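You operate a simulated robot arm through the tools that you are given. There is no shell and no other tool. Be economical: measure what you need, move in short steps, check, and stop when the job is done.

The job below is to be done with a simulated two-armed robot. You get a single attempt, and the scene is never put back.

TASK
Draw the large disc in the column press and put the shell on the bench.
Fine: seat it in the large nest; hold both START buttons down till the holder lands; eject; the gate stays open.
Where things are to end (x, y in the base frame): large workpiece within 60 mm of [460, -120].

It is judged by the outcome, as a careful person would: the job done as asked, and still so three seconds after it is handed in. It fails if anything else is knocked over, pushed out of place, dropped, spilled or broken.

THE ROBOT
Two 7-joint arms with two-finger parallel grippers on one trunk, on a base that drives. Base frame: it is fixed to the floor where the robot stands at the start and does not move with it; the origin is under the middle of the robot, x ahead of it, y to its left, z up. Units: mm, rad, N and s.
The left shoulder is at the start at [70, 163, 1195], the right one opposite. Places, roughly: bench by the column press [500, -100, 900]; blue button under the ledge [400, 4700, 800]; blue button under the long ledge [400, 1700, 800]; green button by the long ledge [600, 1000, 800]; green button on the upright [700, 4900, 1000]; green button under the lever [600, 500, 800]; large nest [900, 800, 900]; lever by the bench [500, 500, 1000]; lever on the ledge [500, 4900, 900]; numbered knob on the upright [700, 4000, 1300]; numbered knob under the long ledge [400, 1400, 800]; press [1300, 1100, 1100]; press gate [700, 4500, 1600]; prop behind the wide gate [1000, 1000, 900]; prop between the two rings [1000, 4400, 900]; red knob between the starts [600, 700, 800]. Payload 3.43 kg a hand.
The tool frame of a hand sits at the grasp point between the pads (the TCP): z along the fingers, y along the line on which they close. The tips reach 34 mm beyond it. The gripper opens to 128 mm. The fingers are 24 mm wide and 12 mm thick; the gripper's body (48 by 130 mm) begins 96 mm behind the TCP.
Orientation is that of the tool frame in the base frame, as [roll, pitch, yaw] about the fixed x, y, z axes, in that order (R = Rz(yaw) Ry(pitch) Rx(roll)). With the fingers straight down and closing along the base's y, the tool's x points along the base's -x, its y along +y and its z along -z.

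THE INTERFACE
- The arms move only by the tool play_rows. It takes "left_moves", "right_moves" or both (then of equal length, played together; a hand with none holds still); each is a list of rows, each an object of numbers (a shift or turn left out is 0, a gripper value left out holds the last): "wx", "wy", "wz": the turn, a rotation vector about the tool's x, y, z in rad; "tx", "ty", "tz": the shift along the tool's x, y, z in mm; "grip": the gripper command, from -1 (shut) to 1 (fully open), values between in proportion. In form: [{"wx": .., "wy": .., "wz": .., "tx": .., "ty": .., "tz": .., "grip": ..}, ...]. A call has 1 to 8 rows; each row is the pose to reach, as a shift and turn from the pose commanded when the call began, along the tool's axes at that moment. A row lasts 0.2 s, in which the tool goes at most 50 mm and 0.15 rad; a call with a longer step from one row to the next is refused whole, and so is a gripper value outside its range. Where a pose cannot be reached the arm comes as near as it can. A force on the tool above 50 N (or 10 N above the force at the start of the call, whichever is more), or a blocked arm, ends the call early, and 0.2 s more pass. Each finger travels about 153 mm/s and halts on what it meets, pressing with about 21 N; the grip force reading is that of the motor and also rises with nothing between the fingers. The clock runs only during rows and for 0.2 s after the last one: add rows that repeat a pose to give the fingers time. The reply holds the time, the measured pose of the TCP, the force on the tool along the base axes, the opening and the grip force, in the units named above and with some noise, with the torque about the TCP (base axes, N m) and any sound that the robot's microphone picked up.
- Cameras (640 x 400 px; columns grow to the right, rows downward): "scene" is now at [140, 10.5, 1431]; the picture's right is [0.13, -0.99, 0.00], its down [-0.50, -0.07, -0.86] and it looks along [0.86, 0.11, -0.50] (base axes); focal length 214 px, centre (320, 200). "left" rides on the left gripper at [76, 11, -160] in its tool frame; the picture's right is [-0.15, 0.99, 0.00], its down [-0.88, -0.13, -0.46] and it looks along [-0.45, -0.07, 0.89] (tool axes); focal length 234 px, centre (320, 200). "right" rides on the right gripper at [76, -11, -160] in its tool frame; the picture's right is [0.15, 0.99, 0.00], its down [-0.88, 0.13, -0.46] and it looks along [-0.45, 0.07, 0.89] (tool axes); focal length 234 px, centre (320, 200). There is no depth. A picture from a camera that has moved, and an enlarged one, comes with that camera's place and axes in the base frame and with its lens.
- capture(camera): a new picture of that camera. It takes no simulated time.
- move_column(by): slides the trunk up (or, below 0, down) by that many mm; the arms and the scene camera ride with it, the base frame stays. It gives what a move gives, with no picture.
- base_move(legs): drives the robot by 1 to 6 legs, each [ahead, left, turn to the left] in mm, mm and rad, along the robot's own axes; the way and the turn of a leg run together, so that a leg with both is an arc; at most 1500 mm and 3.142 rad a leg. The arms and the cameras ride along, it lands a little off, and it stops where it bumps. It gives what a move gives.
- turn_head(pan, tilt): turns the head with the scene camera to pan (to the left, within 1.501 rad either way) and tilt (down, from -0.506 to 1.204), counted from straight ahead of the robot. It gives what a move gives.
- close_up(camera, box): a new picture of the part [left, top, right, bottom] of that camera's present view, enlarged. It takes no simulated time.
- job_done(): hands the job in; it is judged then, once.

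Work in short steps. Places have to be worked out from the pictures, the camera data and where the tool is seen: move nearer, look again, correct. Check each grasp and each placing, and mend what went wrong. You have 120 turns and 108 pictures in all, those below and enlarged ones among them. Open the grippers and draw the arms clear of the work before you hand the job in, unless the task says otherwise; then end with one line.

The tools are called after "Request:" by a JSON object that holds its "method" and its "body". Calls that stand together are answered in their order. play_rows: Moves the arms, as the interface text tells. Its arguments: {"type":"object","properties":{"left_moves":{"type":"array"},"right_moves":{"type":"array"}},"required":[]} The other tools are called the same way: move_column (by) slides the trunk up or down; base_move (legs) drives the base; turn_head (pan, tilt) turns the head that bears the scene camera; capture (camera) takes a picture; close_up (camera, box) takes an enlarged picture of a part of a camera's view; job_done () hands the job in.

At the start:

```text
t: 0.0
left_tool_pos: [390.3, 550.7, 1318.2]
left_orientation: [3.141, 0.001, -3.141]
left_force: [-0.6, -0.7, -0.2]
left_torque: [0.02, -0.02, -0.01]
left_finger_gap: 127.7
left_gripper_force: 0.1
right_tool_pos: [358.9, 40.1, 1380.2]
right_orientation: [-3.14, 0.001, -3.141]
right_force: [0.7, 0.5, 0.7]
right_torque: [-0.01, -0.04, 0.01]
right_finger_gap: 128.0
right_gripper_force: 0.0
trunk travel left (down, up): [-675.0, 265.0]
robot x, y, heading: [-2.3, 2.8, -0.002]
head pan, tilt: [0.129, 0.527]
```

scene: 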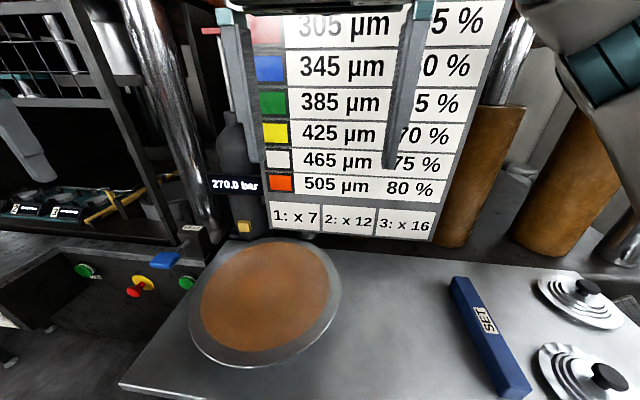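
right: 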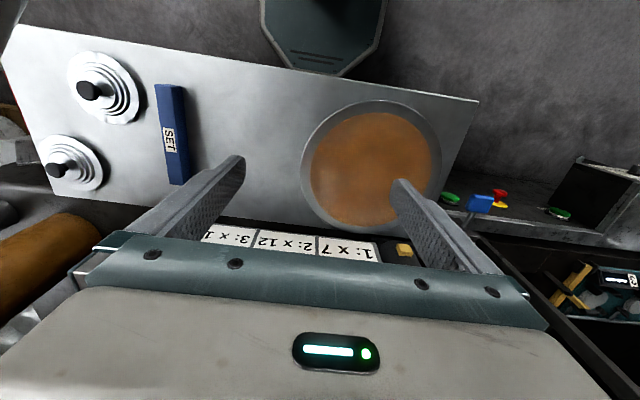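
left: 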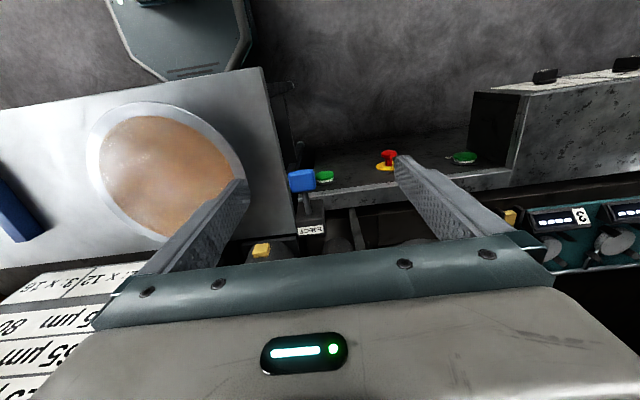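

The scene shows a bench with a large disc, a chart, and the press controls to the left. I'll read the chart first, with close-ups of what is visible.

Request:
{"method": "close_up", "body": {"camera": "scene", "box": [190, 0, 510, 250]}}

Request:
{"method": "close_up", "body": {"camera": "scene", "box": [0, 150, 260, 320]}}

Request:
{"method": "turn_head", "body": {"pan": 0.9, "tilt": 0.3}}

Request:
{"method": "capture", "body": {"camera": "scene"}}

```text
1.60 times, centred on (350, 125) of scene
camera zoom: at [140.0, 10.5, 1431.0], right [0.13, -0.99, 0.0], down [-0.5, -0.07, -0.86], along [0.86, 0.11, -0.5], focal length 343 px, centre (272, 320)
```

zoom: 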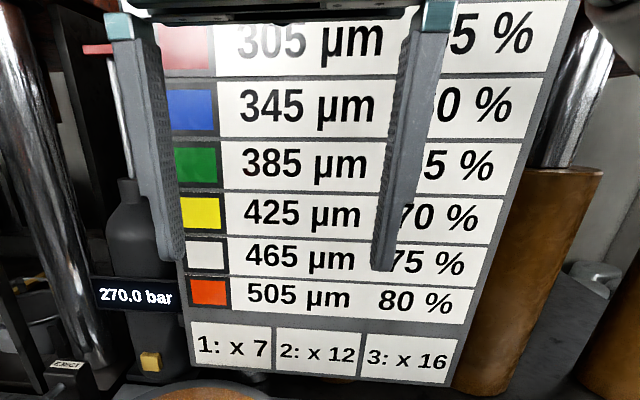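

```text
2.35 times, centred on (130, 235) of scene
camera zoom: at [140.0, 10.5, 1431.0], right [0.13, -0.99, 0.0], down [-0.5, -0.07, -0.86], along [0.86, 0.11, -0.5], focal length 505 px, centre (767, 118)
```

zoom: 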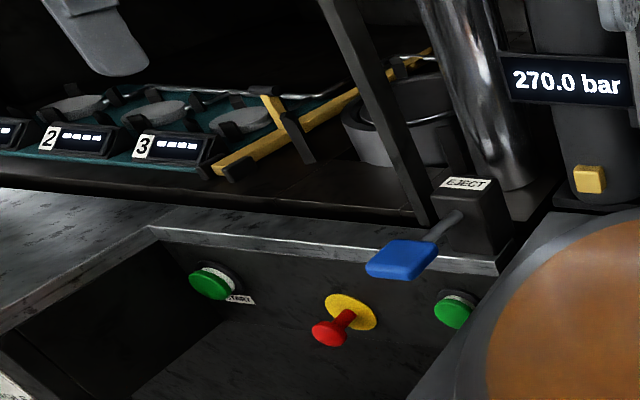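

```text
t: 1.1
left_tool_pos: [392.0, 549.7, 1318.6]
left_orientation: [-3.141, -0.002, -3.141]
left_force: [-0.3, 0.3, -0.3]
left_torque: [0.0, 0.03, 0.01]
left_finger_gap: 127.8
left_gripper_force: 0.0
right_tool_pos: [358.6, 39.5, 1379.5]
right_orientation: [3.141, -0.001, -3.142]
right_force: [-0.4, 0.0, -0.7]
right_torque: [0.0, 0.01, 0.01]
right_finger_gap: 128.1
right_gripper_force: 0.0
trunk travel left (down, up): [-675.0, 265.0]
robot x, y, heading: [1.2, -3.0, -0.001]
head pan, tilt: [0.901, 0.3]
```

```text
102 pictures are left
camera scene: at [108.4, 71.9, 1451.9], right [0.78, -0.62, 0.0], down [-0.18, -0.23, -0.96], along [0.59, 0.75, -0.3], focal length 214 px, centre (320, 200)
```

scene: 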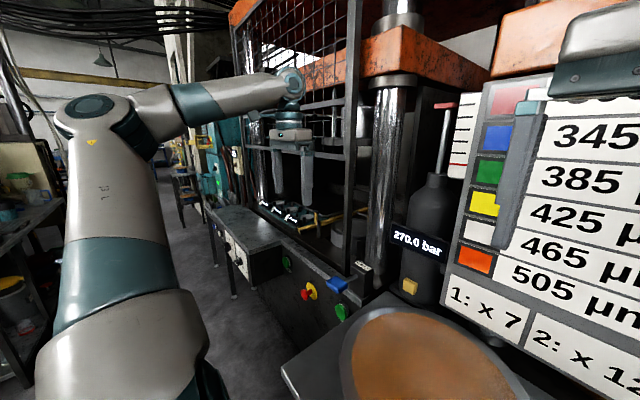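

The right hand hides part of the chart; I move it to the right and look again, higher up and at the bench.

Request:
{"method": "play_rows", "body": {"right_moves": [{"ty": -50}, {"ty": -100}, {"ty": -150}, {"ty": -200}, {"ty": -250}, {"ty": -300}]}}

Request:
{"method": "turn_head", "body": {"pan": 0.2, "tilt": 0.2}}

Request:
{"method": "capture", "body": {"camera": "scene"}}

Request:
{"method": "turn_head", "body": {"pan": -0.5, "tilt": 0.6}}

Request:
{"method": "capture", "body": {"camera": "scene"}}

```text
t: 2.5
left_tool_pos: [389.4, 548.0, 1319.5]
left_orientation: [-3.142, 0.001, -3.141]
left_force: [0.3, -0.4, 0.7]
left_torque: [-0.03, -0.02, 0.0]
left_finger_gap: 128.0
left_gripper_force: 0.1
right_tool_pos: [358.6, -263.0, 1376.7]
right_orientation: [3.138, 0.001, -3.138]
right_force: [0.2, 0.7, -0.2]
right_torque: [0.02, -0.04, 0.0]
right_finger_gap: 128.1
right_gripper_force: 0.0
trunk travel left (down, up): [-675.0, 265.0]
robot x, y, heading: [-1.6, -2.6, -0.003]
head pan, tilt: [0.901, 0.3]
```

```text
t: 3.6
left_tool_pos: [390.2, 550.5, 1318.3]
left_orientation: [3.14, -0.001, -3.139]
left_force: [0.1, 0.1, -0.2]
left_torque: [-0.02, 0.01, -0.01]
left_finger_gap: 128.2
left_gripper_force: 0.1
right_tool_pos: [359.0, -260.6, 1377.1]
right_orientation: [-3.141, 0.001, -3.141]
right_force: [0.2, 0.7, -0.4]
right_torque: [0.0, 0.02, -0.03]
right_finger_gap: 128.2
right_gripper_force: 0.1
trunk travel left (down, up): [-675.0, 265.0]
robot x, y, heading: [-0.2, -3.3, 0.004]
head pan, tilt: [0.201, 0.201]
```

```text
101 pictures are left
camera scene: at [141.3, 17.0, 1461.2], right [0.2, -0.98, 0.0], down [-0.2, -0.04, -0.98], along [0.96, 0.2, -0.2], focal length 214 px, centre (320, 200)
```

scene: 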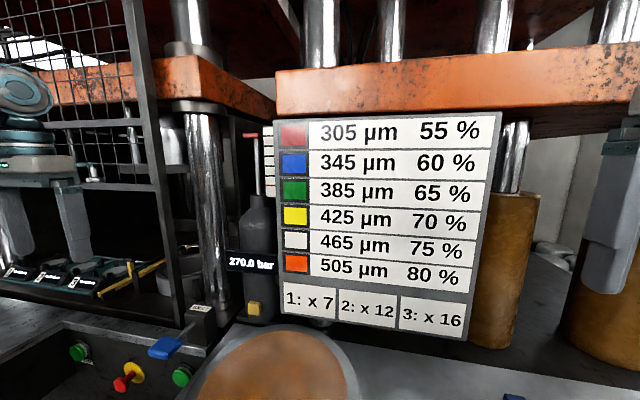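

```text
t: 4.7
left_tool_pos: [390.3, 549.6, 1318.4]
left_orientation: [3.141, 0.0, -3.139]
left_force: [0.5, -0.7, -0.2]
left_torque: [0.0, -0.03, 0.01]
left_finger_gap: 128.1
left_gripper_force: 0.0
right_tool_pos: [360.0, -261.6, 1376.8]
right_orientation: [3.14, 0.002, 3.141]
right_force: [0.1, -0.3, 0.4]
right_torque: [0.04, 0.01, -0.01]
right_finger_gap: 127.9
right_gripper_force: 0.0
trunk travel left (down, up): [-675.0, 265.0]
robot x, y, heading: [3.9, -0.5, 0.001]
head pan, tilt: [-0.499, 0.6]
```

```text
100 pictures are left
camera scene: at [127.9, -43.6, 1424.5], right [-0.48, -0.88, 0.0], down [-0.5, 0.27, -0.83], along [0.72, -0.39, -0.56], focal length 214 px, centre (320, 200)
```

scene: 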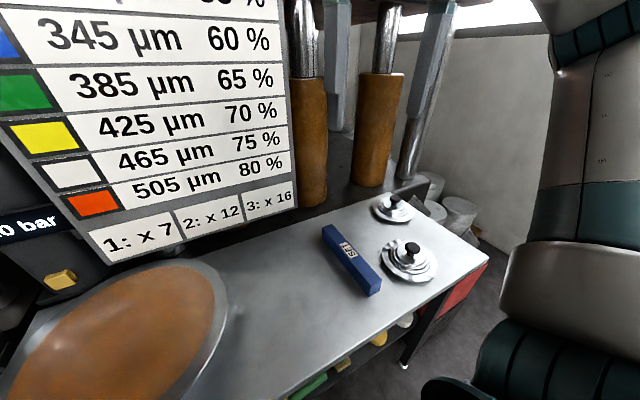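

The chart is fully readable now. I look more closely at the bench items, the shelf under it, and the displays.

Request:
{"method": "close_up", "body": {"camera": "scene", "box": [300, 180, 500, 305]}}

Request:
{"method": "close_up", "body": {"camera": "scene", "box": [270, 275, 470, 400]}}

Request:
{"method": "turn_head", "body": {"pan": 0.75, "tilt": 0.5}}

Request:
{"method": "capture", "body": {"camera": "scene"}}

Request:
{"method": "close_up", "body": {"camera": "scene", "box": [160, 60, 420, 222]}}

```text
3.20 times, centred on (400, 242) of scene
camera zoom: at [127.9, -43.6, 1424.5], right [-0.48, -0.88, 0.0], down [-0.5, 0.27, -0.83], along [0.72, -0.39, -0.56], focal length 686 px, centre (64, 64)
```

zoom: 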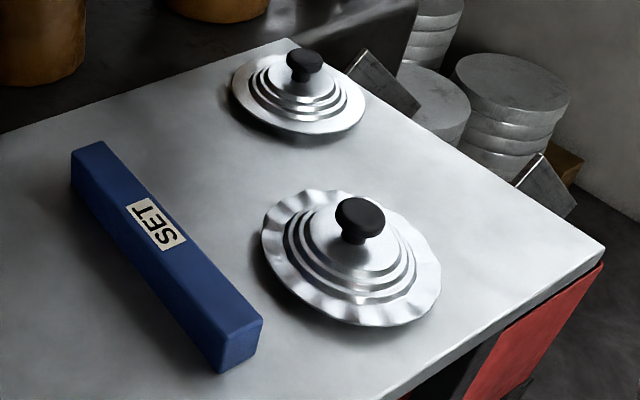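

```text
3.20 times, centred on (370, 338) of scene
camera zoom: at [127.9, -43.6, 1424.5], right [-0.48, -0.88, 0.0], down [-0.5, 0.27, -0.83], along [0.72, -0.39, -0.56], focal length 686 px, centre (160, -240)
```

zoom: 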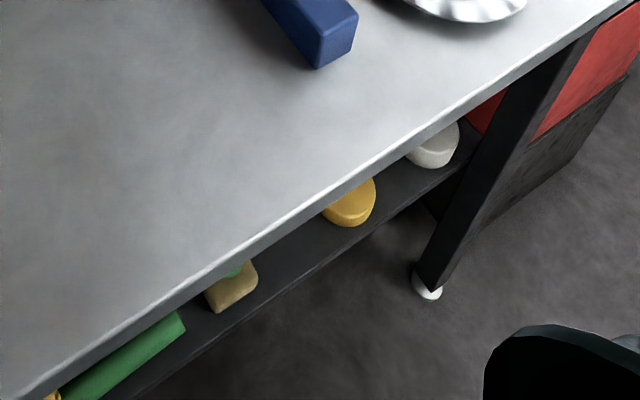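

```text
t: 6.1
left_tool_pos: [390.5, 549.5, 1318.4]
left_orientation: [-3.141, 0.001, -3.139]
left_force: [-0.7, -1.0, 0.2]
left_torque: [-0.01, -0.04, -0.02]
left_finger_gap: 128.2
left_gripper_force: 0.0
right_tool_pos: [360.8, -260.3, 1376.5]
right_orientation: [-3.14, 0.001, -3.142]
right_force: [0.3, -0.2, -0.7]
right_torque: [-0.03, 0.02, 0.0]
right_finger_gap: 128.0
right_gripper_force: 0.0
trunk travel left (down, up): [-675.0, 265.0]
robot x, y, heading: [-2.0, -3.1, 0.0]
head pan, tilt: [0.75, 0.499]
```

```text
97 pictures are left
camera scene: at [116.9, 60.7, 1433.5], right [0.68, -0.73, 0.0], down [-0.35, -0.33, -0.88], along [0.64, 0.6, -0.48], focal length 214 px, centre (320, 200)
```

scene: 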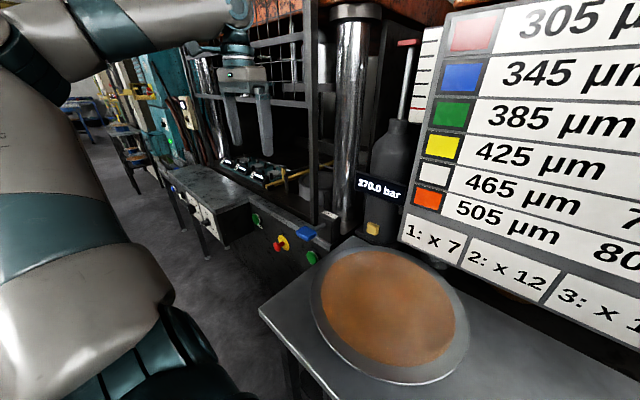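

```text
2.46 times, centred on (290, 141) of scene
camera zoom: at [116.9, 60.7, 1433.5], right [0.68, -0.73, 0.0], down [-0.35, -0.33, -0.88], along [0.64, 0.6, -0.48], focal length 528 px, centre (394, 345)
```

zoom: 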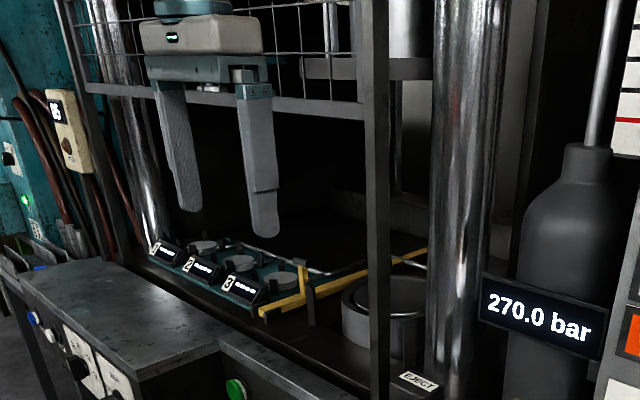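

I drive left to survey the press, its panel and gate.

Request:
{"method": "base_move", "body": {"legs": [[-100, 0, 0], [0, 900, 0]]}}

Request:
{"method": "turn_head", "body": {"pan": 0.0, "tilt": 0.35}}

Request:
{"method": "capture", "body": {"camera": "scene"}}

Request:
{"method": "turn_head", "body": {"pan": 0.7, "tilt": 0.4}}

Request:
{"method": "capture", "body": {"camera": "scene"}}

```text
t: 11.4
left_tool_pos: [323.6, 1397.9, 1317.6]
left_orientation: [-3.14, 0.002, 3.112]
left_force: [-0.8, 0.1, -0.2]
left_torque: [0.02, 0.0, 0.04]
left_finger_gap: 127.8
left_gripper_force: 0.0
right_tool_pos: [267.5, 588.6, 1377.2]
right_orientation: [3.141, 0.0, 3.111]
right_force: [0.5, 0.1, 0.1]
right_torque: [-0.01, 0.01, -0.01]
right_finger_gap: 128.0
right_gripper_force: 0.1
trunk travel left (down, up): [-675.0, 265.0]
robot x, y, heading: [-83.7, 861.2, -0.03]
head pan, tilt: [0.75, 0.499]
```

```text
t: 12.5
left_tool_pos: [324.1, 1398.6, 1319.0]
left_orientation: [3.141, 0.002, 3.111]
left_force: [-0.6, -0.9, 0.9]
left_torque: [0.01, 0.03, -0.01]
left_finger_gap: 127.8
left_gripper_force: 0.2
right_tool_pos: [267.7, 588.8, 1376.1]
right_orientation: [3.141, 0.0, 3.111]
right_force: [-0.6, -0.4, 0.3]
right_torque: [-0.03, 0.05, 0.01]
right_finger_gap: 127.8
right_gripper_force: 0.0
trunk travel left (down, up): [-675.0, 265.0]
robot x, y, heading: [-81.8, 861.7, -0.036]
head pan, tilt: [0.0, 0.351]
```

```text
95 pictures are left
camera scene: at [59.3, 855.1, 1447.2], right [-0.03, -1.0, 0.0], down [-0.34, 0.01, -0.94], along [0.94, -0.03, -0.34], focal length 214 px, centre (320, 200)
```

scene: 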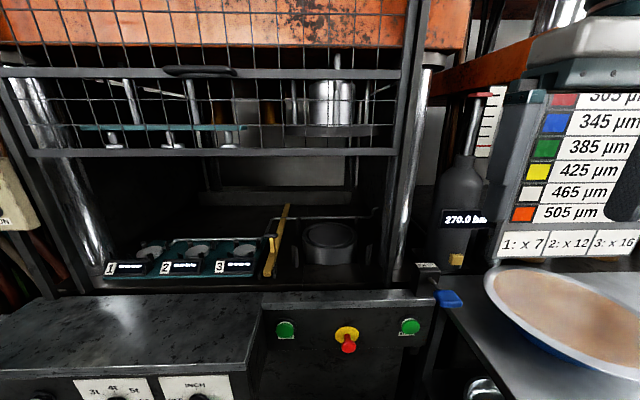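

```text
t: 13.5
left_tool_pos: [324.6, 1398.0, 1318.3]
left_orientation: [3.141, -0.001, 3.11]
left_force: [-0.4, 0.0, 0.1]
left_torque: [0.01, -0.02, -0.01]
left_finger_gap: 128.0
left_gripper_force: 0.1
right_tool_pos: [267.8, 589.5, 1375.4]
right_orientation: [-3.141, 0.0, 3.111]
right_force: [0.5, 0.5, -0.8]
right_torque: [0.02, 0.0, 0.0]
right_finger_gap: 128.0
right_gripper_force: 0.0
trunk travel left (down, up): [-675.0, 265.0]
robot x, y, heading: [-85.4, 863.0, -0.032]
head pan, tilt: [0.7, 0.4]
```

```text
94 pictures are left
camera scene: at [39.0, 915.3, 1442.7], right [0.62, -0.79, 0.0], down [-0.31, -0.24, -0.92], along [0.72, 0.57, -0.39], focal length 214 px, centre (320, 200)
```

scene: 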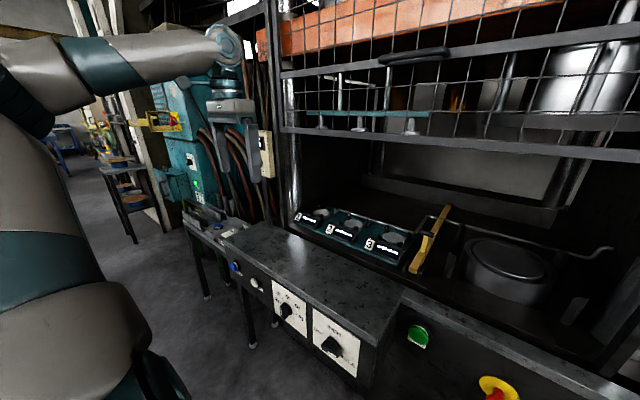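

I zoom on the press interior and on the selectors.

Request:
{"method": "turn_head", "body": {"pan": 0.1, "tilt": 0.5}}

Request:
{"method": "close_up", "body": {"camera": "scene", "box": [100, 120, 280, 232]}}

Request:
{"method": "close_up", "body": {"camera": "scene", "box": [250, 120, 470, 258]}}

Request:
{"method": "close_up", "body": {"camera": "scene", "box": [0, 200, 320, 400]}}

Request:
{"method": "close_up", "body": {"camera": "scene", "box": [60, 0, 460, 130]}}

```text
t: 14.5
left_tool_pos: [324.8, 1398.4, 1317.2]
left_orientation: [-3.141, 0.0, 3.112]
left_force: [0.3, 0.1, 0.3]
left_torque: [-0.01, -0.02, -0.02]
left_finger_gap: 128.1
left_gripper_force: 0.1
right_tool_pos: [267.3, 589.0, 1377.4]
right_orientation: [3.141, 0.001, 3.111]
right_force: [-0.3, 0.2, -0.2]
right_torque: [-0.01, 0.0, 0.01]
right_finger_gap: 128.2
right_gripper_force: 0.1
trunk travel left (down, up): [-675.0, 265.0]
robot x, y, heading: [-85.5, 862.4, -0.026]
head pan, tilt: [0.099, 0.499]
```

```text
3.56 times, centred on (190, 176) of scene
camera zoom: at [57.0, 864.3, 1433.5], right [0.07, -1.0, 0.0], down [-0.48, -0.03, -0.88], along [0.88, 0.06, -0.48], focal length 763 px, centre (782, 285)
```

zoom: 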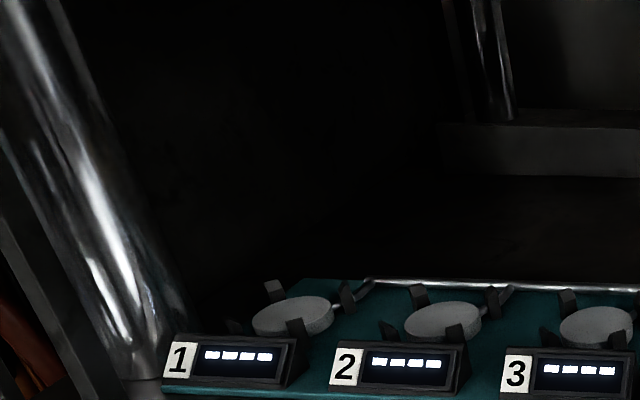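

```text
2.90 times, centred on (360, 189) of scene
camera zoom: at [57.0, 864.3, 1433.5], right [0.07, -1.0, 0.0], down [-0.48, -0.03, -0.88], along [0.88, 0.06, -0.48], focal length 622 px, centre (204, 232)
```

zoom: 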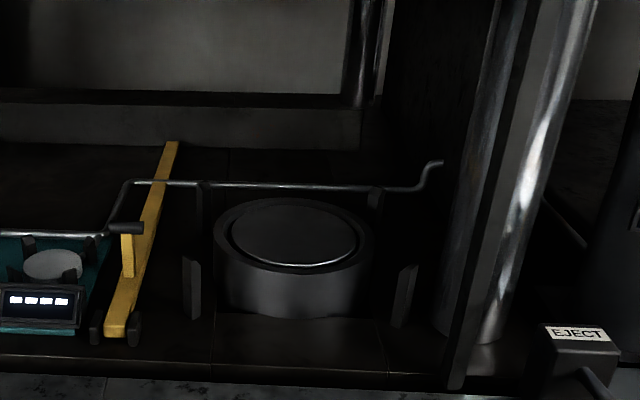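

```text
2.00 times, centred on (160, 300) of scene
camera zoom: at [57.0, 864.3, 1433.5], right [0.07, -1.0, 0.0], down [-0.48, -0.03, -0.88], along [0.88, 0.06, -0.48], focal length 429 px, centre (640, 0)
```

zoom: 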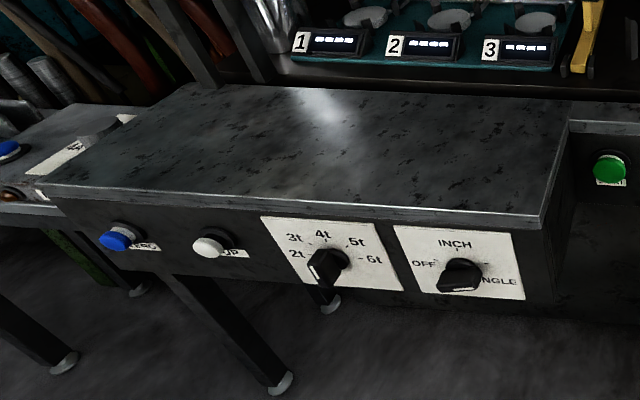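

```text
1.60 times, centred on (260, 65) of scene
camera zoom: at [57.0, 864.3, 1433.5], right [0.07, -1.0, 0.0], down [-0.48, -0.03, -0.88], along [0.88, 0.06, -0.48], focal length 343 px, centre (416, 416)
```

zoom: 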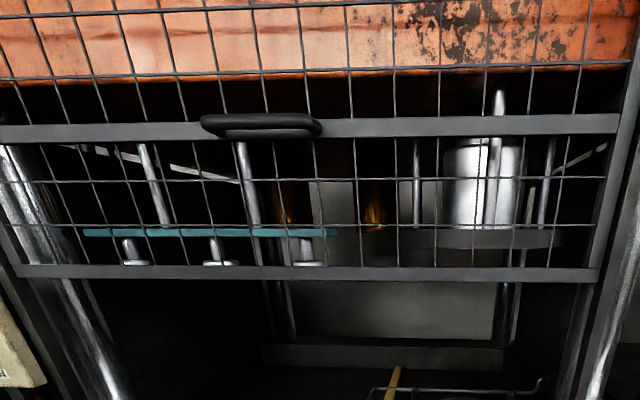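

I look closely at the selector knobs, the E‑stop and the disc.

Request:
{"method": "close_up", "body": {"camera": "scene", "box": [30, 295, 290, 400]}}

Request:
{"method": "turn_head", "body": {"pan": -0.5, "tilt": 0.55}}

Request:
{"method": "capture", "body": {"camera": "scene"}}

Request:
{"method": "capture", "body": {"camera": "right"}}

Request:
{"method": "capture", "body": {"camera": "left"}}

```text
2.46 times, centred on (160, 348) of scene
camera zoom: at [57.0, 864.3, 1433.5], right [0.07, -1.0, 0.0], down [-0.48, -0.03, -0.88], along [0.88, 0.06, -0.48], focal length 528 px, centre (714, -163)
```

zoom: 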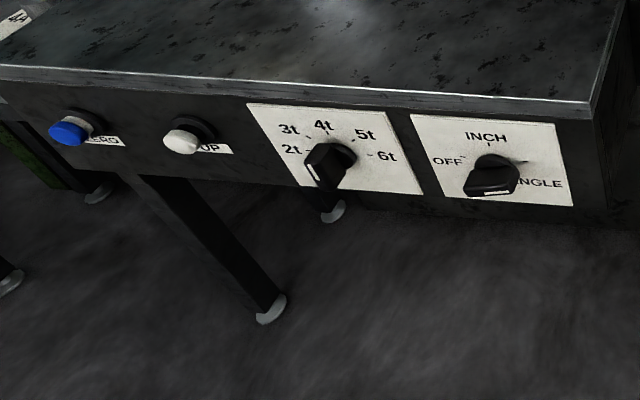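

```text
t: 15.5
left_tool_pos: [323.9, 1398.2, 1318.4]
left_orientation: [3.14, 0.001, 3.112]
left_force: [0.4, 0.3, 0.5]
left_torque: [0.0, 0.0, -0.01]
left_finger_gap: 128.3
left_gripper_force: 0.0
right_tool_pos: [268.1, 588.5, 1376.1]
right_orientation: [3.141, 0.0, 3.11]
right_force: [-0.6, 0.3, 0.3]
right_torque: [0.01, 0.0, -0.01]
right_finger_gap: 128.0
right_gripper_force: 0.0
trunk travel left (down, up): [-675.0, 265.0]
robot x, y, heading: [-84.6, 860.9, -0.025]
head pan, tilt: [-0.499, 0.55]
```

```text
88 pictures are left
camera scene: at [43.7, 812.7, 1428.9], right [-0.51, -0.86, 0.0], down [-0.45, 0.26, -0.85], along [0.74, -0.43, -0.52], focal length 214 px, centre (320, 200)
```

scene: 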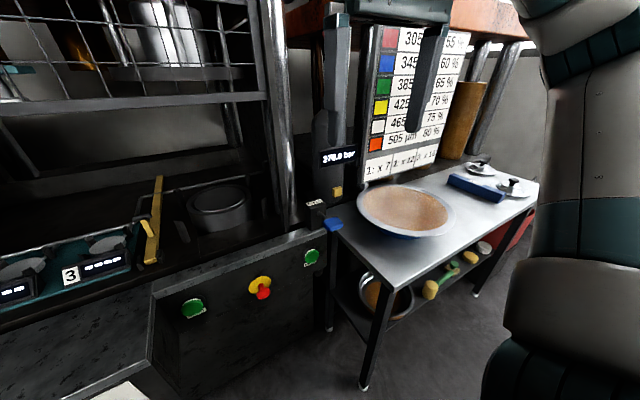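

```text
87 pictures are left
camera right: at [192.5, 580.0, 1535.0], right [-0.12, 0.99, 0.0], down [0.88, 0.1, 0.46], along [0.45, 0.05, -0.89], focal length 234 px, centre (320, 200)
```

right: 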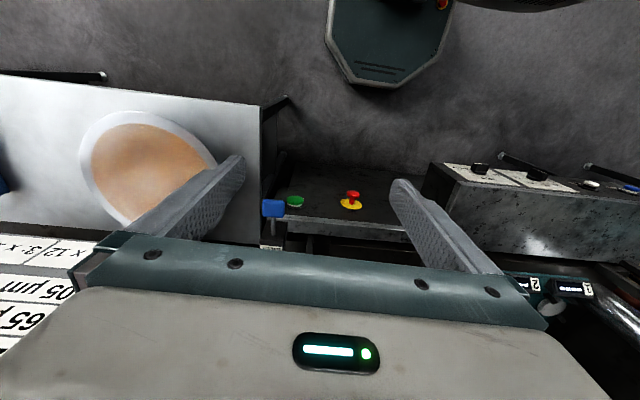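

```text
86 pictures are left
camera left: at [248.0, 1411.4, 1478.3], right [0.18, 0.98, 0.0], down [0.88, -0.16, 0.46], along [0.45, -0.08, -0.89], focal length 234 px, centre (320, 200)
```

left: 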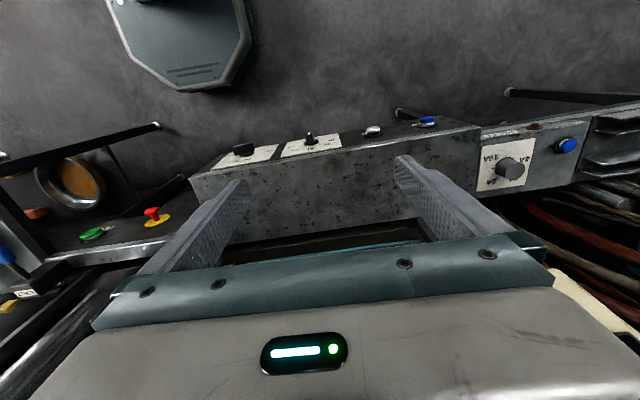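

I need to know what the "disc" actually is; zooming on the bowl, the lower shelf, and stacks at the bench end.

Request:
{"method": "close_up", "body": {"camera": "scene", "box": [340, 170, 470, 250]}}

Request:
{"method": "close_up", "body": {"camera": "scene", "box": [320, 220, 520, 345]}}

Request:
{"method": "close_up", "body": {"camera": "scene", "box": [150, 160, 350, 285]}}

```text
4.92 times, centred on (405, 210) of scene
camera zoom: at [43.7, 812.7, 1428.9], right [-0.51, -0.86, 0.0], down [-0.45, 0.26, -0.85], along [0.74, -0.43, -0.52], focal length 1056 px, centre (-98, 151)
```

zoom: 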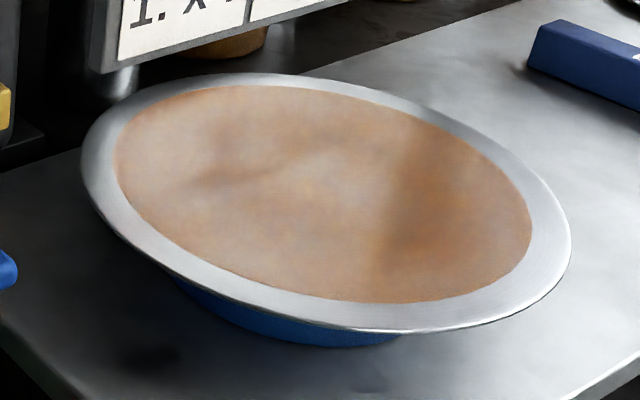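

```text
3.20 times, centred on (420, 282) of scene
camera zoom: at [43.7, 812.7, 1428.9], right [-0.51, -0.86, 0.0], down [-0.45, 0.26, -0.85], along [0.74, -0.43, -0.52], focal length 686 px, centre (0, -64)
```

zoom: 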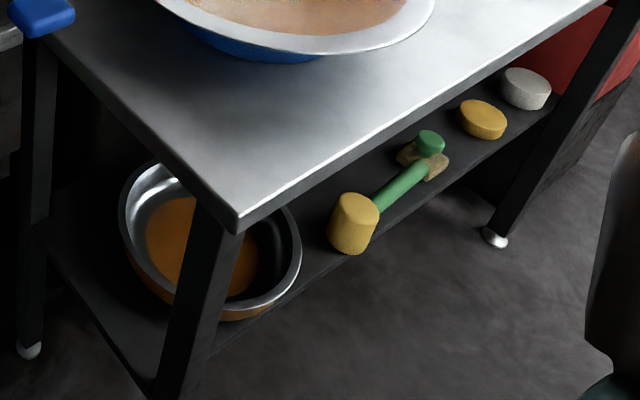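

```text
3.20 times, centred on (250, 222) of scene
camera zoom: at [43.7, 812.7, 1428.9], right [-0.51, -0.86, 0.0], down [-0.45, 0.26, -0.85], along [0.74, -0.43, -0.52], focal length 686 px, centre (544, 128)
```

zoom: 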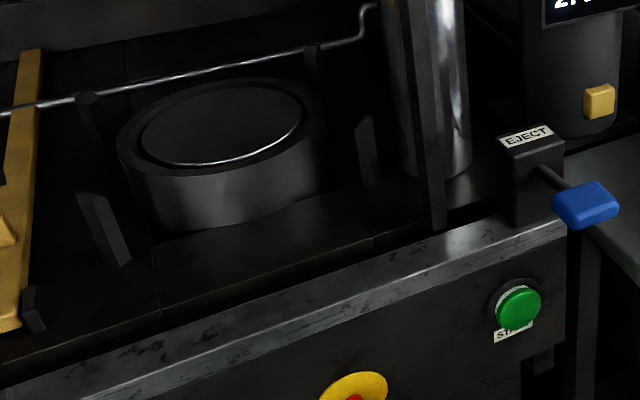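

The disc is a flat, overhanging blank on a blue stand. Before handling it I check the mode selector properly: lower the trunk and look at the knobs more squarely.

Request:
{"method": "move_column", "body": {"by": -250}}

Request:
{"method": "turn_head", "body": {"pan": 0.5, "tilt": 0.6}}

Request:
{"method": "capture", "body": {"camera": "scene"}}

```text
t: 18.1
left_tool_pos: [324.2, 1397.4, 1068.1]
left_orientation: [3.14, 0.001, 3.112]
left_force: [0.2, -0.2, -0.1]
left_torque: [0.02, 0.02, 0.01]
left_finger_gap: 127.9
left_gripper_force: 0.0
right_tool_pos: [268.3, 588.5, 1126.8]
right_orientation: [-3.141, 0.0, 3.11]
right_force: [-0.4, 0.1, 0.4]
right_torque: [-0.03, -0.01, 0.01]
right_finger_gap: 128.2
right_gripper_force: 0.0
trunk travel left (down, up): [-425.0, 515.0]
robot x, y, heading: [-82.5, 860.0, -0.03]
head pan, tilt: [-0.499, 0.55]
```

```text
t: 19.4
left_tool_pos: [323.7, 1398.5, 1068.3]
left_orientation: [-3.141, 0.0, 3.112]
left_force: [-0.4, 0.4, 0.1]
left_torque: [0.02, 0.0, 0.03]
left_finger_gap: 128.2
left_gripper_force: 0.0
right_tool_pos: [267.7, 589.5, 1126.3]
right_orientation: [-3.141, 0.0, 3.11]
right_force: [-0.4, -0.1, 0.7]
right_torque: [0.02, 0.01, 0.01]
right_finger_gap: 127.9
right_gripper_force: 0.1
trunk travel left (down, up): [-425.0, 515.0]
robot x, y, heading: [-80.1, 858.6, -0.035]
head pan, tilt: [0.499, 0.6]
```

```text
82 pictures are left
camera scene: at [45.1, 897.8, 1174.4], right [0.45, -0.89, 0.0], down [-0.5, -0.25, -0.83], along [0.74, 0.37, -0.57], focal length 214 px, centre (320, 200)
```

scene: 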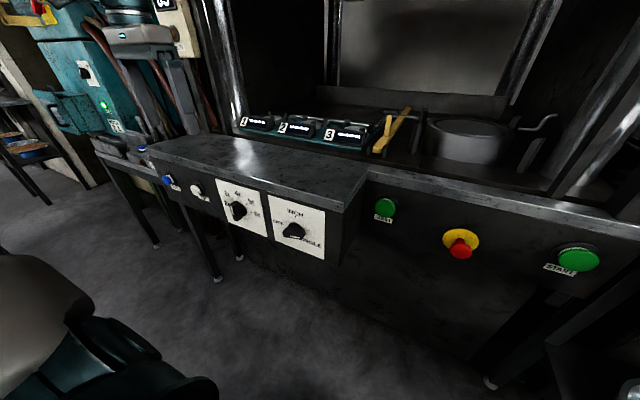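

Request:
{"method": "close_up", "body": {"camera": "scene", "box": [200, 160, 340, 275]}}

Request:
{"method": "close_up", "body": {"camera": "scene", "box": [220, 90, 400, 200]}}

Request:
{"method": "close_up", "body": {"camera": "scene", "box": [340, 90, 560, 280]}}

```text
3.48 times, centred on (270, 218) of scene
camera zoom: at [45.1, 897.8, 1174.4], right [0.45, -0.89, 0.0], down [-0.5, -0.25, -0.83], along [0.74, 0.37, -0.57], focal length 746 px, centre (494, 139)
```

zoom: 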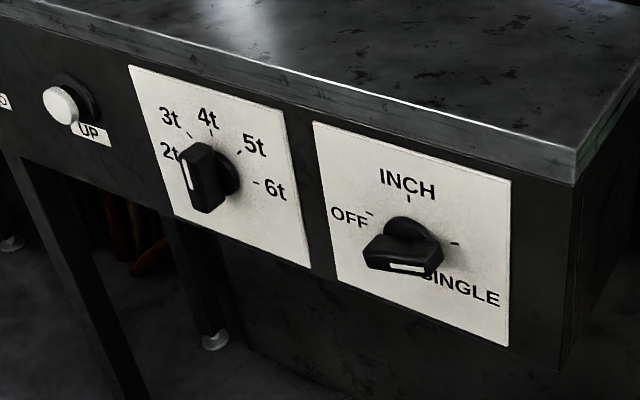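

```text
3.56 times, centred on (310, 145) of scene
camera zoom: at [45.1, 897.8, 1174.4], right [0.45, -0.89, 0.0], down [-0.5, -0.25, -0.83], along [0.74, 0.37, -0.57], focal length 763 px, centre (356, 396)
```

zoom: 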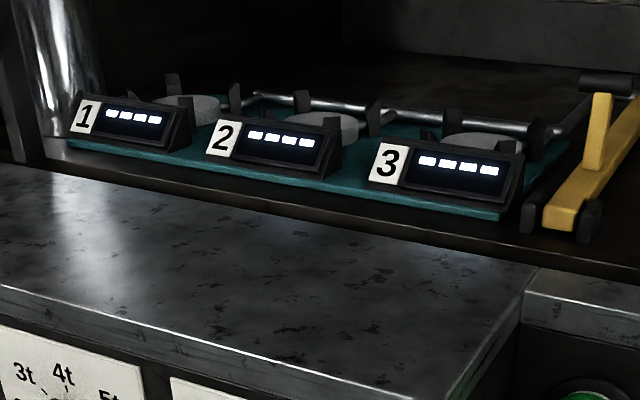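

```text
2.11 times, centred on (450, 185) of scene
camera zoom: at [45.1, 897.8, 1174.4], right [0.45, -0.89, 0.0], down [-0.5, -0.25, -0.83], along [0.74, 0.37, -0.57], focal length 452 px, centre (46, 232)
```

zoom: 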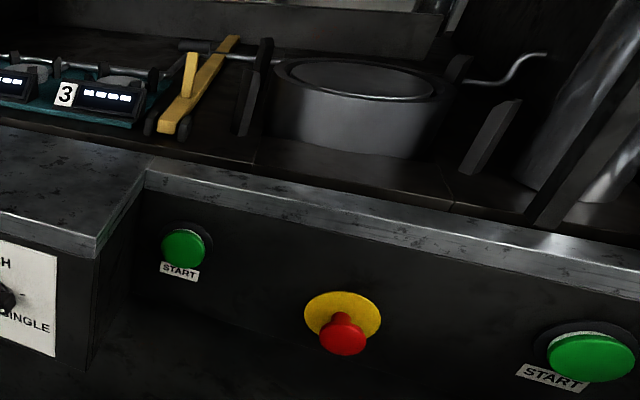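

Mode is on SINGLE, the tonnage knob reads about 3t, E‑stop out: nothing to change there. Disc is judged at centre about [455,182,964], radius about 180. I drive back and right to stand before it and raise the trunk again.

Request:
{"method": "move_column", "body": {"by": 250}}

Request:
{"method": "base_move", "body": {"legs": [[-185, 0, 0.03], [0, -678, 0]]}}

Request:
{"method": "play_rows", "body": {"left_moves": [{"wx": 0.086, "wy": -0.086, "wz": -0.086}, {"wx": 0.172, "wy": -0.172, "wz": -0.172}, {"wx": 0.258, "wy": -0.258, "wz": -0.258}, {"wx": 0.344, "wy": -0.344, "wz": -0.344}, {"wx": 0.43, "wy": -0.43, "wz": -0.43}, {"wx": 0.516, "wy": -0.516, "wz": -0.516}, {"wx": 0.602, "wy": -0.602, "wz": -0.602}], "right_moves": [{"wx": -0.086, "wy": -0.086, "wz": 0.086}, {"wx": -0.172, "wy": -0.172, "wz": 0.172}, {"wx": -0.258, "wy": -0.258, "wz": 0.258}, {"wx": -0.344, "wy": -0.344, "wz": 0.344}, {"wx": -0.43, "wy": -0.43, "wz": 0.43}, {"wx": -0.516, "wy": -0.516, "wz": 0.516}, {"wx": -0.602, "wy": -0.602, "wz": 0.602}]}}

```text
t: 22.0
left_tool_pos: [324.3, 1398.5, 1318.7]
left_orientation: [-3.141, 0.0, 3.109]
left_force: [0.2, 0.4, 0.3]
left_torque: [0.01, -0.01, 0.03]
left_finger_gap: 128.1
left_gripper_force: 0.1
right_tool_pos: [267.3, 588.1, 1376.7]
right_orientation: [-3.141, 0.0, 3.11]
right_force: [0.9, 0.0, -0.4]
right_torque: [-0.02, 0.0, 0.01]
right_finger_gap: 128.1
right_gripper_force: 0.0
trunk travel left (down, up): [-675.0, 265.0]
robot x, y, heading: [-86.0, 859.6, -0.033]
head pan, tilt: [0.499, 0.6]
```

```text
t: 26.9
left_tool_pos: [112.5, 740.0, 1318.6]
left_orientation: [-3.141, 0.0, -3.135]
left_force: [-0.3, 0.3, -0.4]
left_torque: [0.03, 0.04, 0.01]
left_finger_gap: 127.9
left_gripper_force: 0.0
right_tool_pos: [86.9, -70.6, 1377.2]
right_orientation: [3.141, 0.0, -3.133]
right_force: [0.0, 0.8, 0.3]
right_torque: [-0.04, 0.0, -0.03]
right_finger_gap: 127.9
right_gripper_force: 0.0
trunk travel left (down, up): [-675.0, 265.0]
robot x, y, heading: [-271.7, 188.3, 0.009]
head pan, tilt: [0.499, 0.6]
```

```text
t: 28.5
left_tool_pos: [110.4, 738.3, 1320.3]
left_orientation: [-2.358, 0.343, -2.35]
left_force: [0.0, -0.4, -0.3]
left_torque: [0.01, -0.03, 0.05]
left_finger_gap: 128.2
left_gripper_force: 0.0
right_tool_pos: [83.4, -74.1, 1377.0]
right_orientation: [2.355, 0.342, 2.364]
right_force: [-1.2, 0.0, 0.7]
right_torque: [0.04, -0.04, 0.0]
right_finger_gap: 128.0
right_gripper_force: 0.1
trunk travel left (down, up): [-675.0, 265.0]
robot x, y, heading: [-272.4, 190.5, 0.007]
head pan, tilt: [0.499, 0.6]
```

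Rotation follows well; I finish the turn so both tools point forward.

Request:
{"method": "play_rows", "body": {"left_moves": [{"wx": 0.086, "wy": -0.086, "wz": -0.086}, {"wx": 0.172, "wy": -0.172, "wz": -0.172}, {"wx": 0.258, "wy": -0.258, "wz": -0.258}, {"wx": 0.344, "wy": -0.344, "wz": -0.344}, {"wx": 0.43, "wy": -0.43, "wz": -0.43}, {"wx": 0.516, "wy": -0.516, "wz": -0.516}, {"wx": 0.602, "wy": -0.602, "wz": -0.602}, {"wx": 0.607, "wy": -0.607, "wz": -0.607}], "right_moves": [{"wx": -0.086, "wy": -0.086, "wz": 0.086}, {"wx": -0.172, "wy": -0.172, "wz": 0.172}, {"wx": -0.258, "wy": -0.258, "wz": 0.258}, {"wx": -0.344, "wy": -0.344, "wz": 0.344}, {"wx": -0.43, "wy": -0.43, "wz": 0.43}, {"wx": -0.516, "wy": -0.516, "wz": 0.516}, {"wx": -0.602, "wy": -0.602, "wz": 0.602}, {"wx": -0.607, "wy": -0.607, "wz": 0.607}]}}

Request:
{"method": "turn_head", "body": {"pan": 0, "tilt": 0.5}}

Request:
{"method": "capture", "body": {"camera": "scene"}}

```text
t: 30.3
left_tool_pos: [113.9, 741.2, 1316.1]
left_orientation: [-1.574, -0.002, -1.562]
left_force: [1.7, -0.3, 0.0]
left_torque: [0.01, -0.03, 0.0]
left_finger_gap: 128.1
left_gripper_force: 0.1
right_tool_pos: [122.0, -88.8, 1490.4]
right_orientation: [1.575, -0.002, 1.58]
right_force: [0.6, 0.7, -0.7]
right_torque: [0.04, -0.03, 0.01]
right_finger_gap: 127.9
right_gripper_force: 0.1
right hand out of reach, approached as far as the arm can: row 3, 4, 5, 6, 7, 8
trunk travel left (down, up): [-675.0, 265.0]
robot x, y, heading: [-276.1, 182.9, 0.008]
head pan, tilt: [0.499, 0.6]
```

```text
t: 31.2
left_tool_pos: [111.8, 739.1, 1319.1]
left_orientation: [-1.571, -0.001, -1.563]
left_force: [-0.6, 0.0, 1.0]
left_torque: [-0.01, -0.01, 0.01]
left_finger_gap: 128.0
left_gripper_force: 0.0
right_tool_pos: [120.0, -90.9, 1491.6]
right_orientation: [1.577, -0.001, 1.579]
right_force: [0.2, -0.4, 0.7]
right_torque: [0.02, 0.0, -0.01]
right_finger_gap: 128.1
right_gripper_force: 0.0
trunk travel left (down, up): [-675.0, 265.0]
robot x, y, heading: [-276.8, 190.9, 0.004]
head pan, tilt: [0.0, 0.499]
```

```text
78 pictures are left
camera scene: at [-133.6, 186.3, 1433.5], right [0.01, -1.0, 0.0], down [-0.48, 0.0, -0.88], along [0.88, 0.01, -0.48], focal length 214 px, centre (320, 200)
```

scene: 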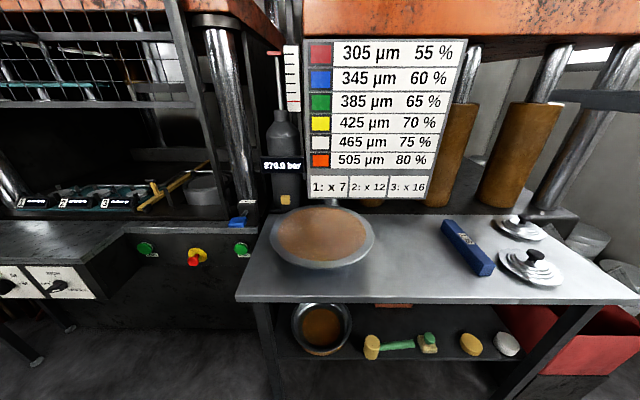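

Both hands are oriented. I bring them down and in toward the near side of the disc, still in front of the bench, with the fingers half closed.

Request:
{"method": "play_rows", "body": {"left_moves": [{"tx": 37, "ty": 29, "grip": -0.06}, {"tx": 74, "ty": 58}, {"tx": 111, "ty": 87}, {"tx": 148, "ty": 116}, {"tx": 185, "ty": 145}, {"tx": 222, "ty": 174}, {"tx": 259, "ty": 203}, {"tx": 295, "ty": 232}], "right_moves": [{"tx": 13, "ty": -43, "grip": -0.06}, {"tx": 26, "ty": -86}, {"tx": 39, "ty": -129}, {"tx": 52, "ty": -172}, {"tx": 65, "ty": -215}, {"tx": 78, "ty": -258}, {"tx": 91, "ty": -301}, {"tx": 104, "ty": -344}]}}

```text
t: 33.2
left_tool_pos: [201.1, 502.9, 945.3]
left_orientation: [-1.565, 0.111, -1.537]
left_force: [0.4, 0.5, -0.1]
left_torque: [0.0, 0.02, 0.08]
left_finger_gap: 60.2
left_gripper_force: 0.0
left hand out of reach, approached as far as the arm can: row 1, 2, 3, 4, 5, 6, 7, 8
right_tool_pos: [267.5, 147.7, 1114.7]
right_orientation: [1.583, -0.065, 1.625]
right_force: [0.9, -1.1, 0.0]
right_torque: [0.07, 0.0, 0.07]
right_finger_gap: 60.3
right_gripper_force: 0.0
right hand out of reach, approached as far as the arm can: row 1, 2, 3, 4, 5, 6, 7, 8
trunk travel left (down, up): [-675.0, 265.0]
robot x, y, heading: [-274.7, 186.9, 0.009]
head pan, tilt: [0.0, 0.499]
stopped in row 8 (left hand): the arm was blocked; the commanded pose is now the measured one
```

The hands were pushed out of their reach (too close in). I look before correcting.

Request:
{"method": "turn_head", "body": {"pan": 0.2, "tilt": 0.8}}

Request:
{"method": "capture", "body": {"camera": "scene"}}

```text
t: 34.0
left_tool_pos: [200.7, 505.4, 942.8]
left_orientation: [-1.567, 0.105, -1.539]
left_force: [-0.5, -0.2, 0.2]
left_torque: [0.04, 0.05, -0.02]
left_finger_gap: 60.0
left_gripper_force: 0.1
right_tool_pos: [267.0, 151.0, 1113.8]
right_orientation: [1.58, -0.06, 1.624]
right_force: [-0.3, 0.5, 0.0]
right_torque: [-0.04, 0.0, 0.0]
right_finger_gap: 60.5
right_gripper_force: 0.1
trunk travel left (down, up): [-675.0, 265.0]
robot x, y, heading: [-275.2, 185.8, 0.003]
head pan, tilt: [0.201, 0.799]
```

```text
77 pictures are left
camera scene: at [-145.6, 203.1, 1407.6], right [0.21, -0.98, 0.0], down [-0.7, -0.15, -0.7], along [0.68, 0.14, -0.72], focal length 214 px, centre (320, 200)
```

scene: 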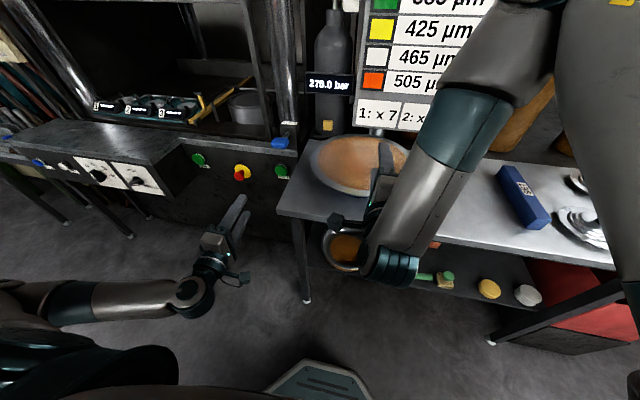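

I back the base off 150 mm to give the arms more forward extension, then raise the left hand and bring it inboard.

Request:
{"method": "base_move", "body": {"legs": [[-150, 0, 0]]}}

Request:
{"method": "play_rows", "body": {"left_moves": [{"ty": -30, "tz": 30}, {"ty": -60, "tz": 60}, {"ty": -90, "tz": 90, "tx": 20}, {"ty": -110, "tz": 120, "tx": 50}, {"ty": -110, "tz": 140, "tx": 90}, {"ty": -110, "tz": 150, "tx": 130}, {"ty": -110, "tz": 150, "tx": 170}, {"ty": -110, "tz": 150, "tx": 170}]}}

```text
t: 35.4
left_tool_pos: [51.3, 505.1, 945.2]
left_orientation: [-1.565, 0.106, -1.538]
left_force: [-1.1, 1.0, 0.9]
left_torque: [0.0, -0.02, 0.01]
left_finger_gap: 60.4
left_gripper_force: 0.0
right_tool_pos: [117.5, 151.1, 1113.2]
right_orientation: [1.581, -0.063, 1.624]
right_force: [-0.4, -1.1, 0.7]
right_torque: [0.0, -0.01, 0.0]
right_finger_gap: 60.2
right_gripper_force: 0.1
trunk travel left (down, up): [-675.0, 265.0]
robot x, y, heading: [-421.1, 186.1, 0.011]
head pan, tilt: [0.201, 0.799]
```

```text
t: 37.2
left_tool_pos: [205.3, 329.4, 1038.2]
left_orientation: [-1.564, 0.105, -1.536]
left_force: [0.4, 0.8, -0.3]
left_torque: [0.03, 0.0, -0.04]
left_finger_gap: 60.2
left_gripper_force: 0.1
left hand out of reach, approached as far as the arm can: row 1, 2
right_tool_pos: [118.6, 151.9, 1114.0]
right_orientation: [1.582, -0.061, 1.624]
right_force: [0.5, -0.2, -0.9]
right_torque: [0.0, -0.01, -0.01]
right_finger_gap: 60.3
right_gripper_force: 0.2
trunk travel left (down, up): [-675.0, 265.0]
robot x, y, heading: [-423.6, 181.7, 0.01]
head pan, tilt: [0.201, 0.799]
```

Left works now. I level both hands and move the right to mirror the left, then check with the scene camera.

Request:
{"method": "play_rows", "body": {"left_moves": [{"wz": -0.035, "wy": 0.012, "tx": 8}, {"wz": -0.07, "wy": 0.024, "tx": 16}, {"wz": -0.105, "wy": 0.035, "tx": 25}, {"wz": -0.105, "wy": 0.035, "tx": 25}], "right_moves": [{"wz": -0.02, "wy": -0.018, "wx": -0.011, "tx": -21, "tz": 25, "ty": -15}, {"wz": -0.04, "wy": -0.036, "wx": -0.011, "tx": -42, "tz": 50, "ty": -35}, {"wz": -0.061, "wy": -0.053, "wx": -0.011, "tx": -63, "tz": 75, "ty": -56}, {"wz": -0.061, "wy": -0.053, "wx": -0.011, "tx": -85, "tz": 92, "ty": -76}]}}

Request:
{"method": "turn_head", "body": {"pan": 0, "tilt": 0.55}}

Request:
{"method": "capture", "body": {"camera": "scene"}}

Request:
{"method": "capture", "body": {"camera": "left"}}

Request:
{"method": "capture", "body": {"camera": "right"}}

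```text
t: 38.2
left_tool_pos: [206.8, 303.7, 1034.8]
left_orientation: [-1.567, 0.0, -1.572]
left_force: [-0.4, -0.8, 0.4]
left_torque: [-0.02, 0.04, 0.03]
left_finger_gap: 60.3
left_gripper_force: 0.0
right_tool_pos: [191.3, 116.0, 1062.0]
right_orientation: [1.573, -0.001, 1.566]
right_force: [-0.7, 0.2, 0.2]
right_torque: [-0.01, 0.02, -0.04]
right_finger_gap: 60.2
right_gripper_force: 0.1
right hand out of reach, approached as far as the arm can: row 3, 4
trunk travel left (down, up): [-675.0, 265.0]
robot x, y, heading: [-423.2, 189.8, 0.007]
head pan, tilt: [0.201, 0.799]
```

```text
t: 39.0
left_tool_pos: [207.3, 305.0, 1035.5]
left_orientation: [-1.57, -0.001, -1.571]
left_force: [0.1, 0.9, 0.4]
left_torque: [0.0, 0.01, 0.01]
left_finger_gap: 60.2
left_gripper_force: 0.0
right_tool_pos: [191.0, 116.3, 1062.5]
right_orientation: [1.576, -0.002, 1.566]
right_force: [0.9, 0.1, -0.9]
right_torque: [-0.02, 0.04, 0.02]
right_finger_gap: 60.1
right_gripper_force: 0.1
trunk travel left (down, up): [-675.0, 265.0]
robot x, y, heading: [-423.3, 185.1, 0.01]
head pan, tilt: [0.0, 0.55]
```

```text
76 pictures are left
camera scene: at [-283.8, 185.5, 1428.9], right [0.01, -1.0, 0.0], down [-0.52, 0.0, -0.85], along [0.85, 0.01, -0.52], focal length 214 px, centre (320, 200)
```

scene: 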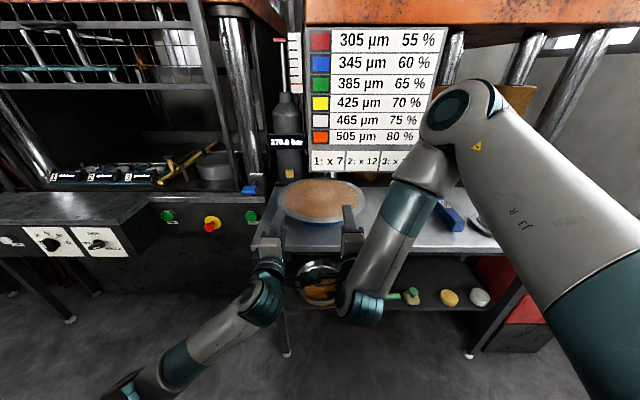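

```text
75 pictures are left
camera left: at [46.2, 228.0, 1023.6], right [0.0, 0.15, -0.99], down [-0.45, 0.88, 0.13], along [0.89, 0.45, 0.07], focal length 234 px, centre (320, 200)
```

left: 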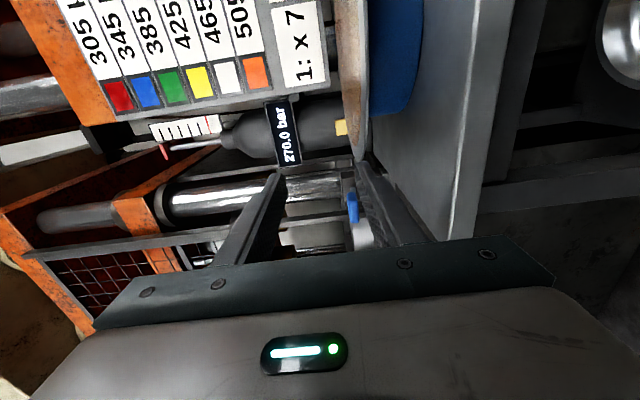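

```text
74 pictures are left
camera right: at [31.8, 193.5, 1049.7], right [0.01, 0.15, 0.99], down [-0.46, -0.88, 0.13], along [0.89, -0.46, 0.06], focal length 234 px, centre (320, 200)
```

right: 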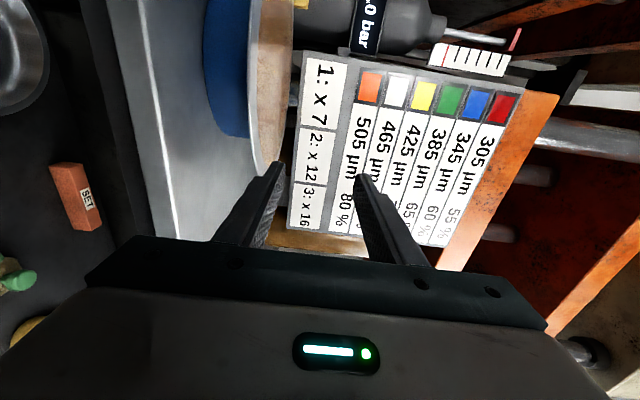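

I zoom on the hands and disc in the scene view to calibrate positions against known fingertip places.

Request:
{"method": "close_up", "body": {"camera": "scene", "box": [240, 160, 400, 300]}}

```text
2.86 times, centred on (320, 230) of scene
camera zoom: at [-283.8, 185.5, 1428.9], right [0.01, -1.0, 0.0], down [-0.52, 0.0, -0.85], along [0.85, 0.01, -0.52], focal length 613 px, centre (320, 114)
```

zoom: 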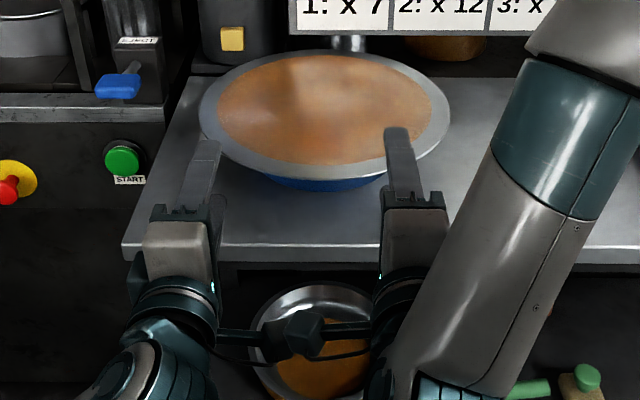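

Fingertip positions match the camera model; combining views, the disc is at about centre [490,185], z≈972, radius ≈183. The right arm was at its reach limit; I advance it 50 mm to see where its commanded pose takes it.

Request:
{"method": "play_rows", "body": {"left_moves": [{"tz": 20, "ty": 20}, {"tz": 40, "ty": 40}, {"tz": 43, "ty": 63}, {"tz": 43, "ty": 63}], "right_moves": [{"tz": 20, "ty": 0}, {"tz": 35, "ty": 0}, {"tz": 45}, {"tz": 45}]}}

```text
t: 40.0
left_tool_pos: [251.7, 303.4, 972.8]
left_orientation: [-1.568, 0.001, -1.573]
left_force: [0.1, -0.1, -0.4]
left_torque: [0.0, 0.01, -0.03]
left_finger_gap: 60.0
left_gripper_force: 0.1
right_tool_pos: [234.2, 127.2, 1067.6]
right_orientation: [1.575, -0.002, 1.564]
right_force: [0.0, -0.5, -0.7]
right_torque: [0.0, -0.04, 0.0]
right_finger_gap: 60.3
right_gripper_force: 0.2
right hand out of reach, approached as far as the arm can: row 1, 2, 3, 4
trunk travel left (down, up): [-675.0, 265.0]
robot x, y, heading: [-427.8, 187.5, 0.005]
head pan, tilt: [0.0, 0.55]
```

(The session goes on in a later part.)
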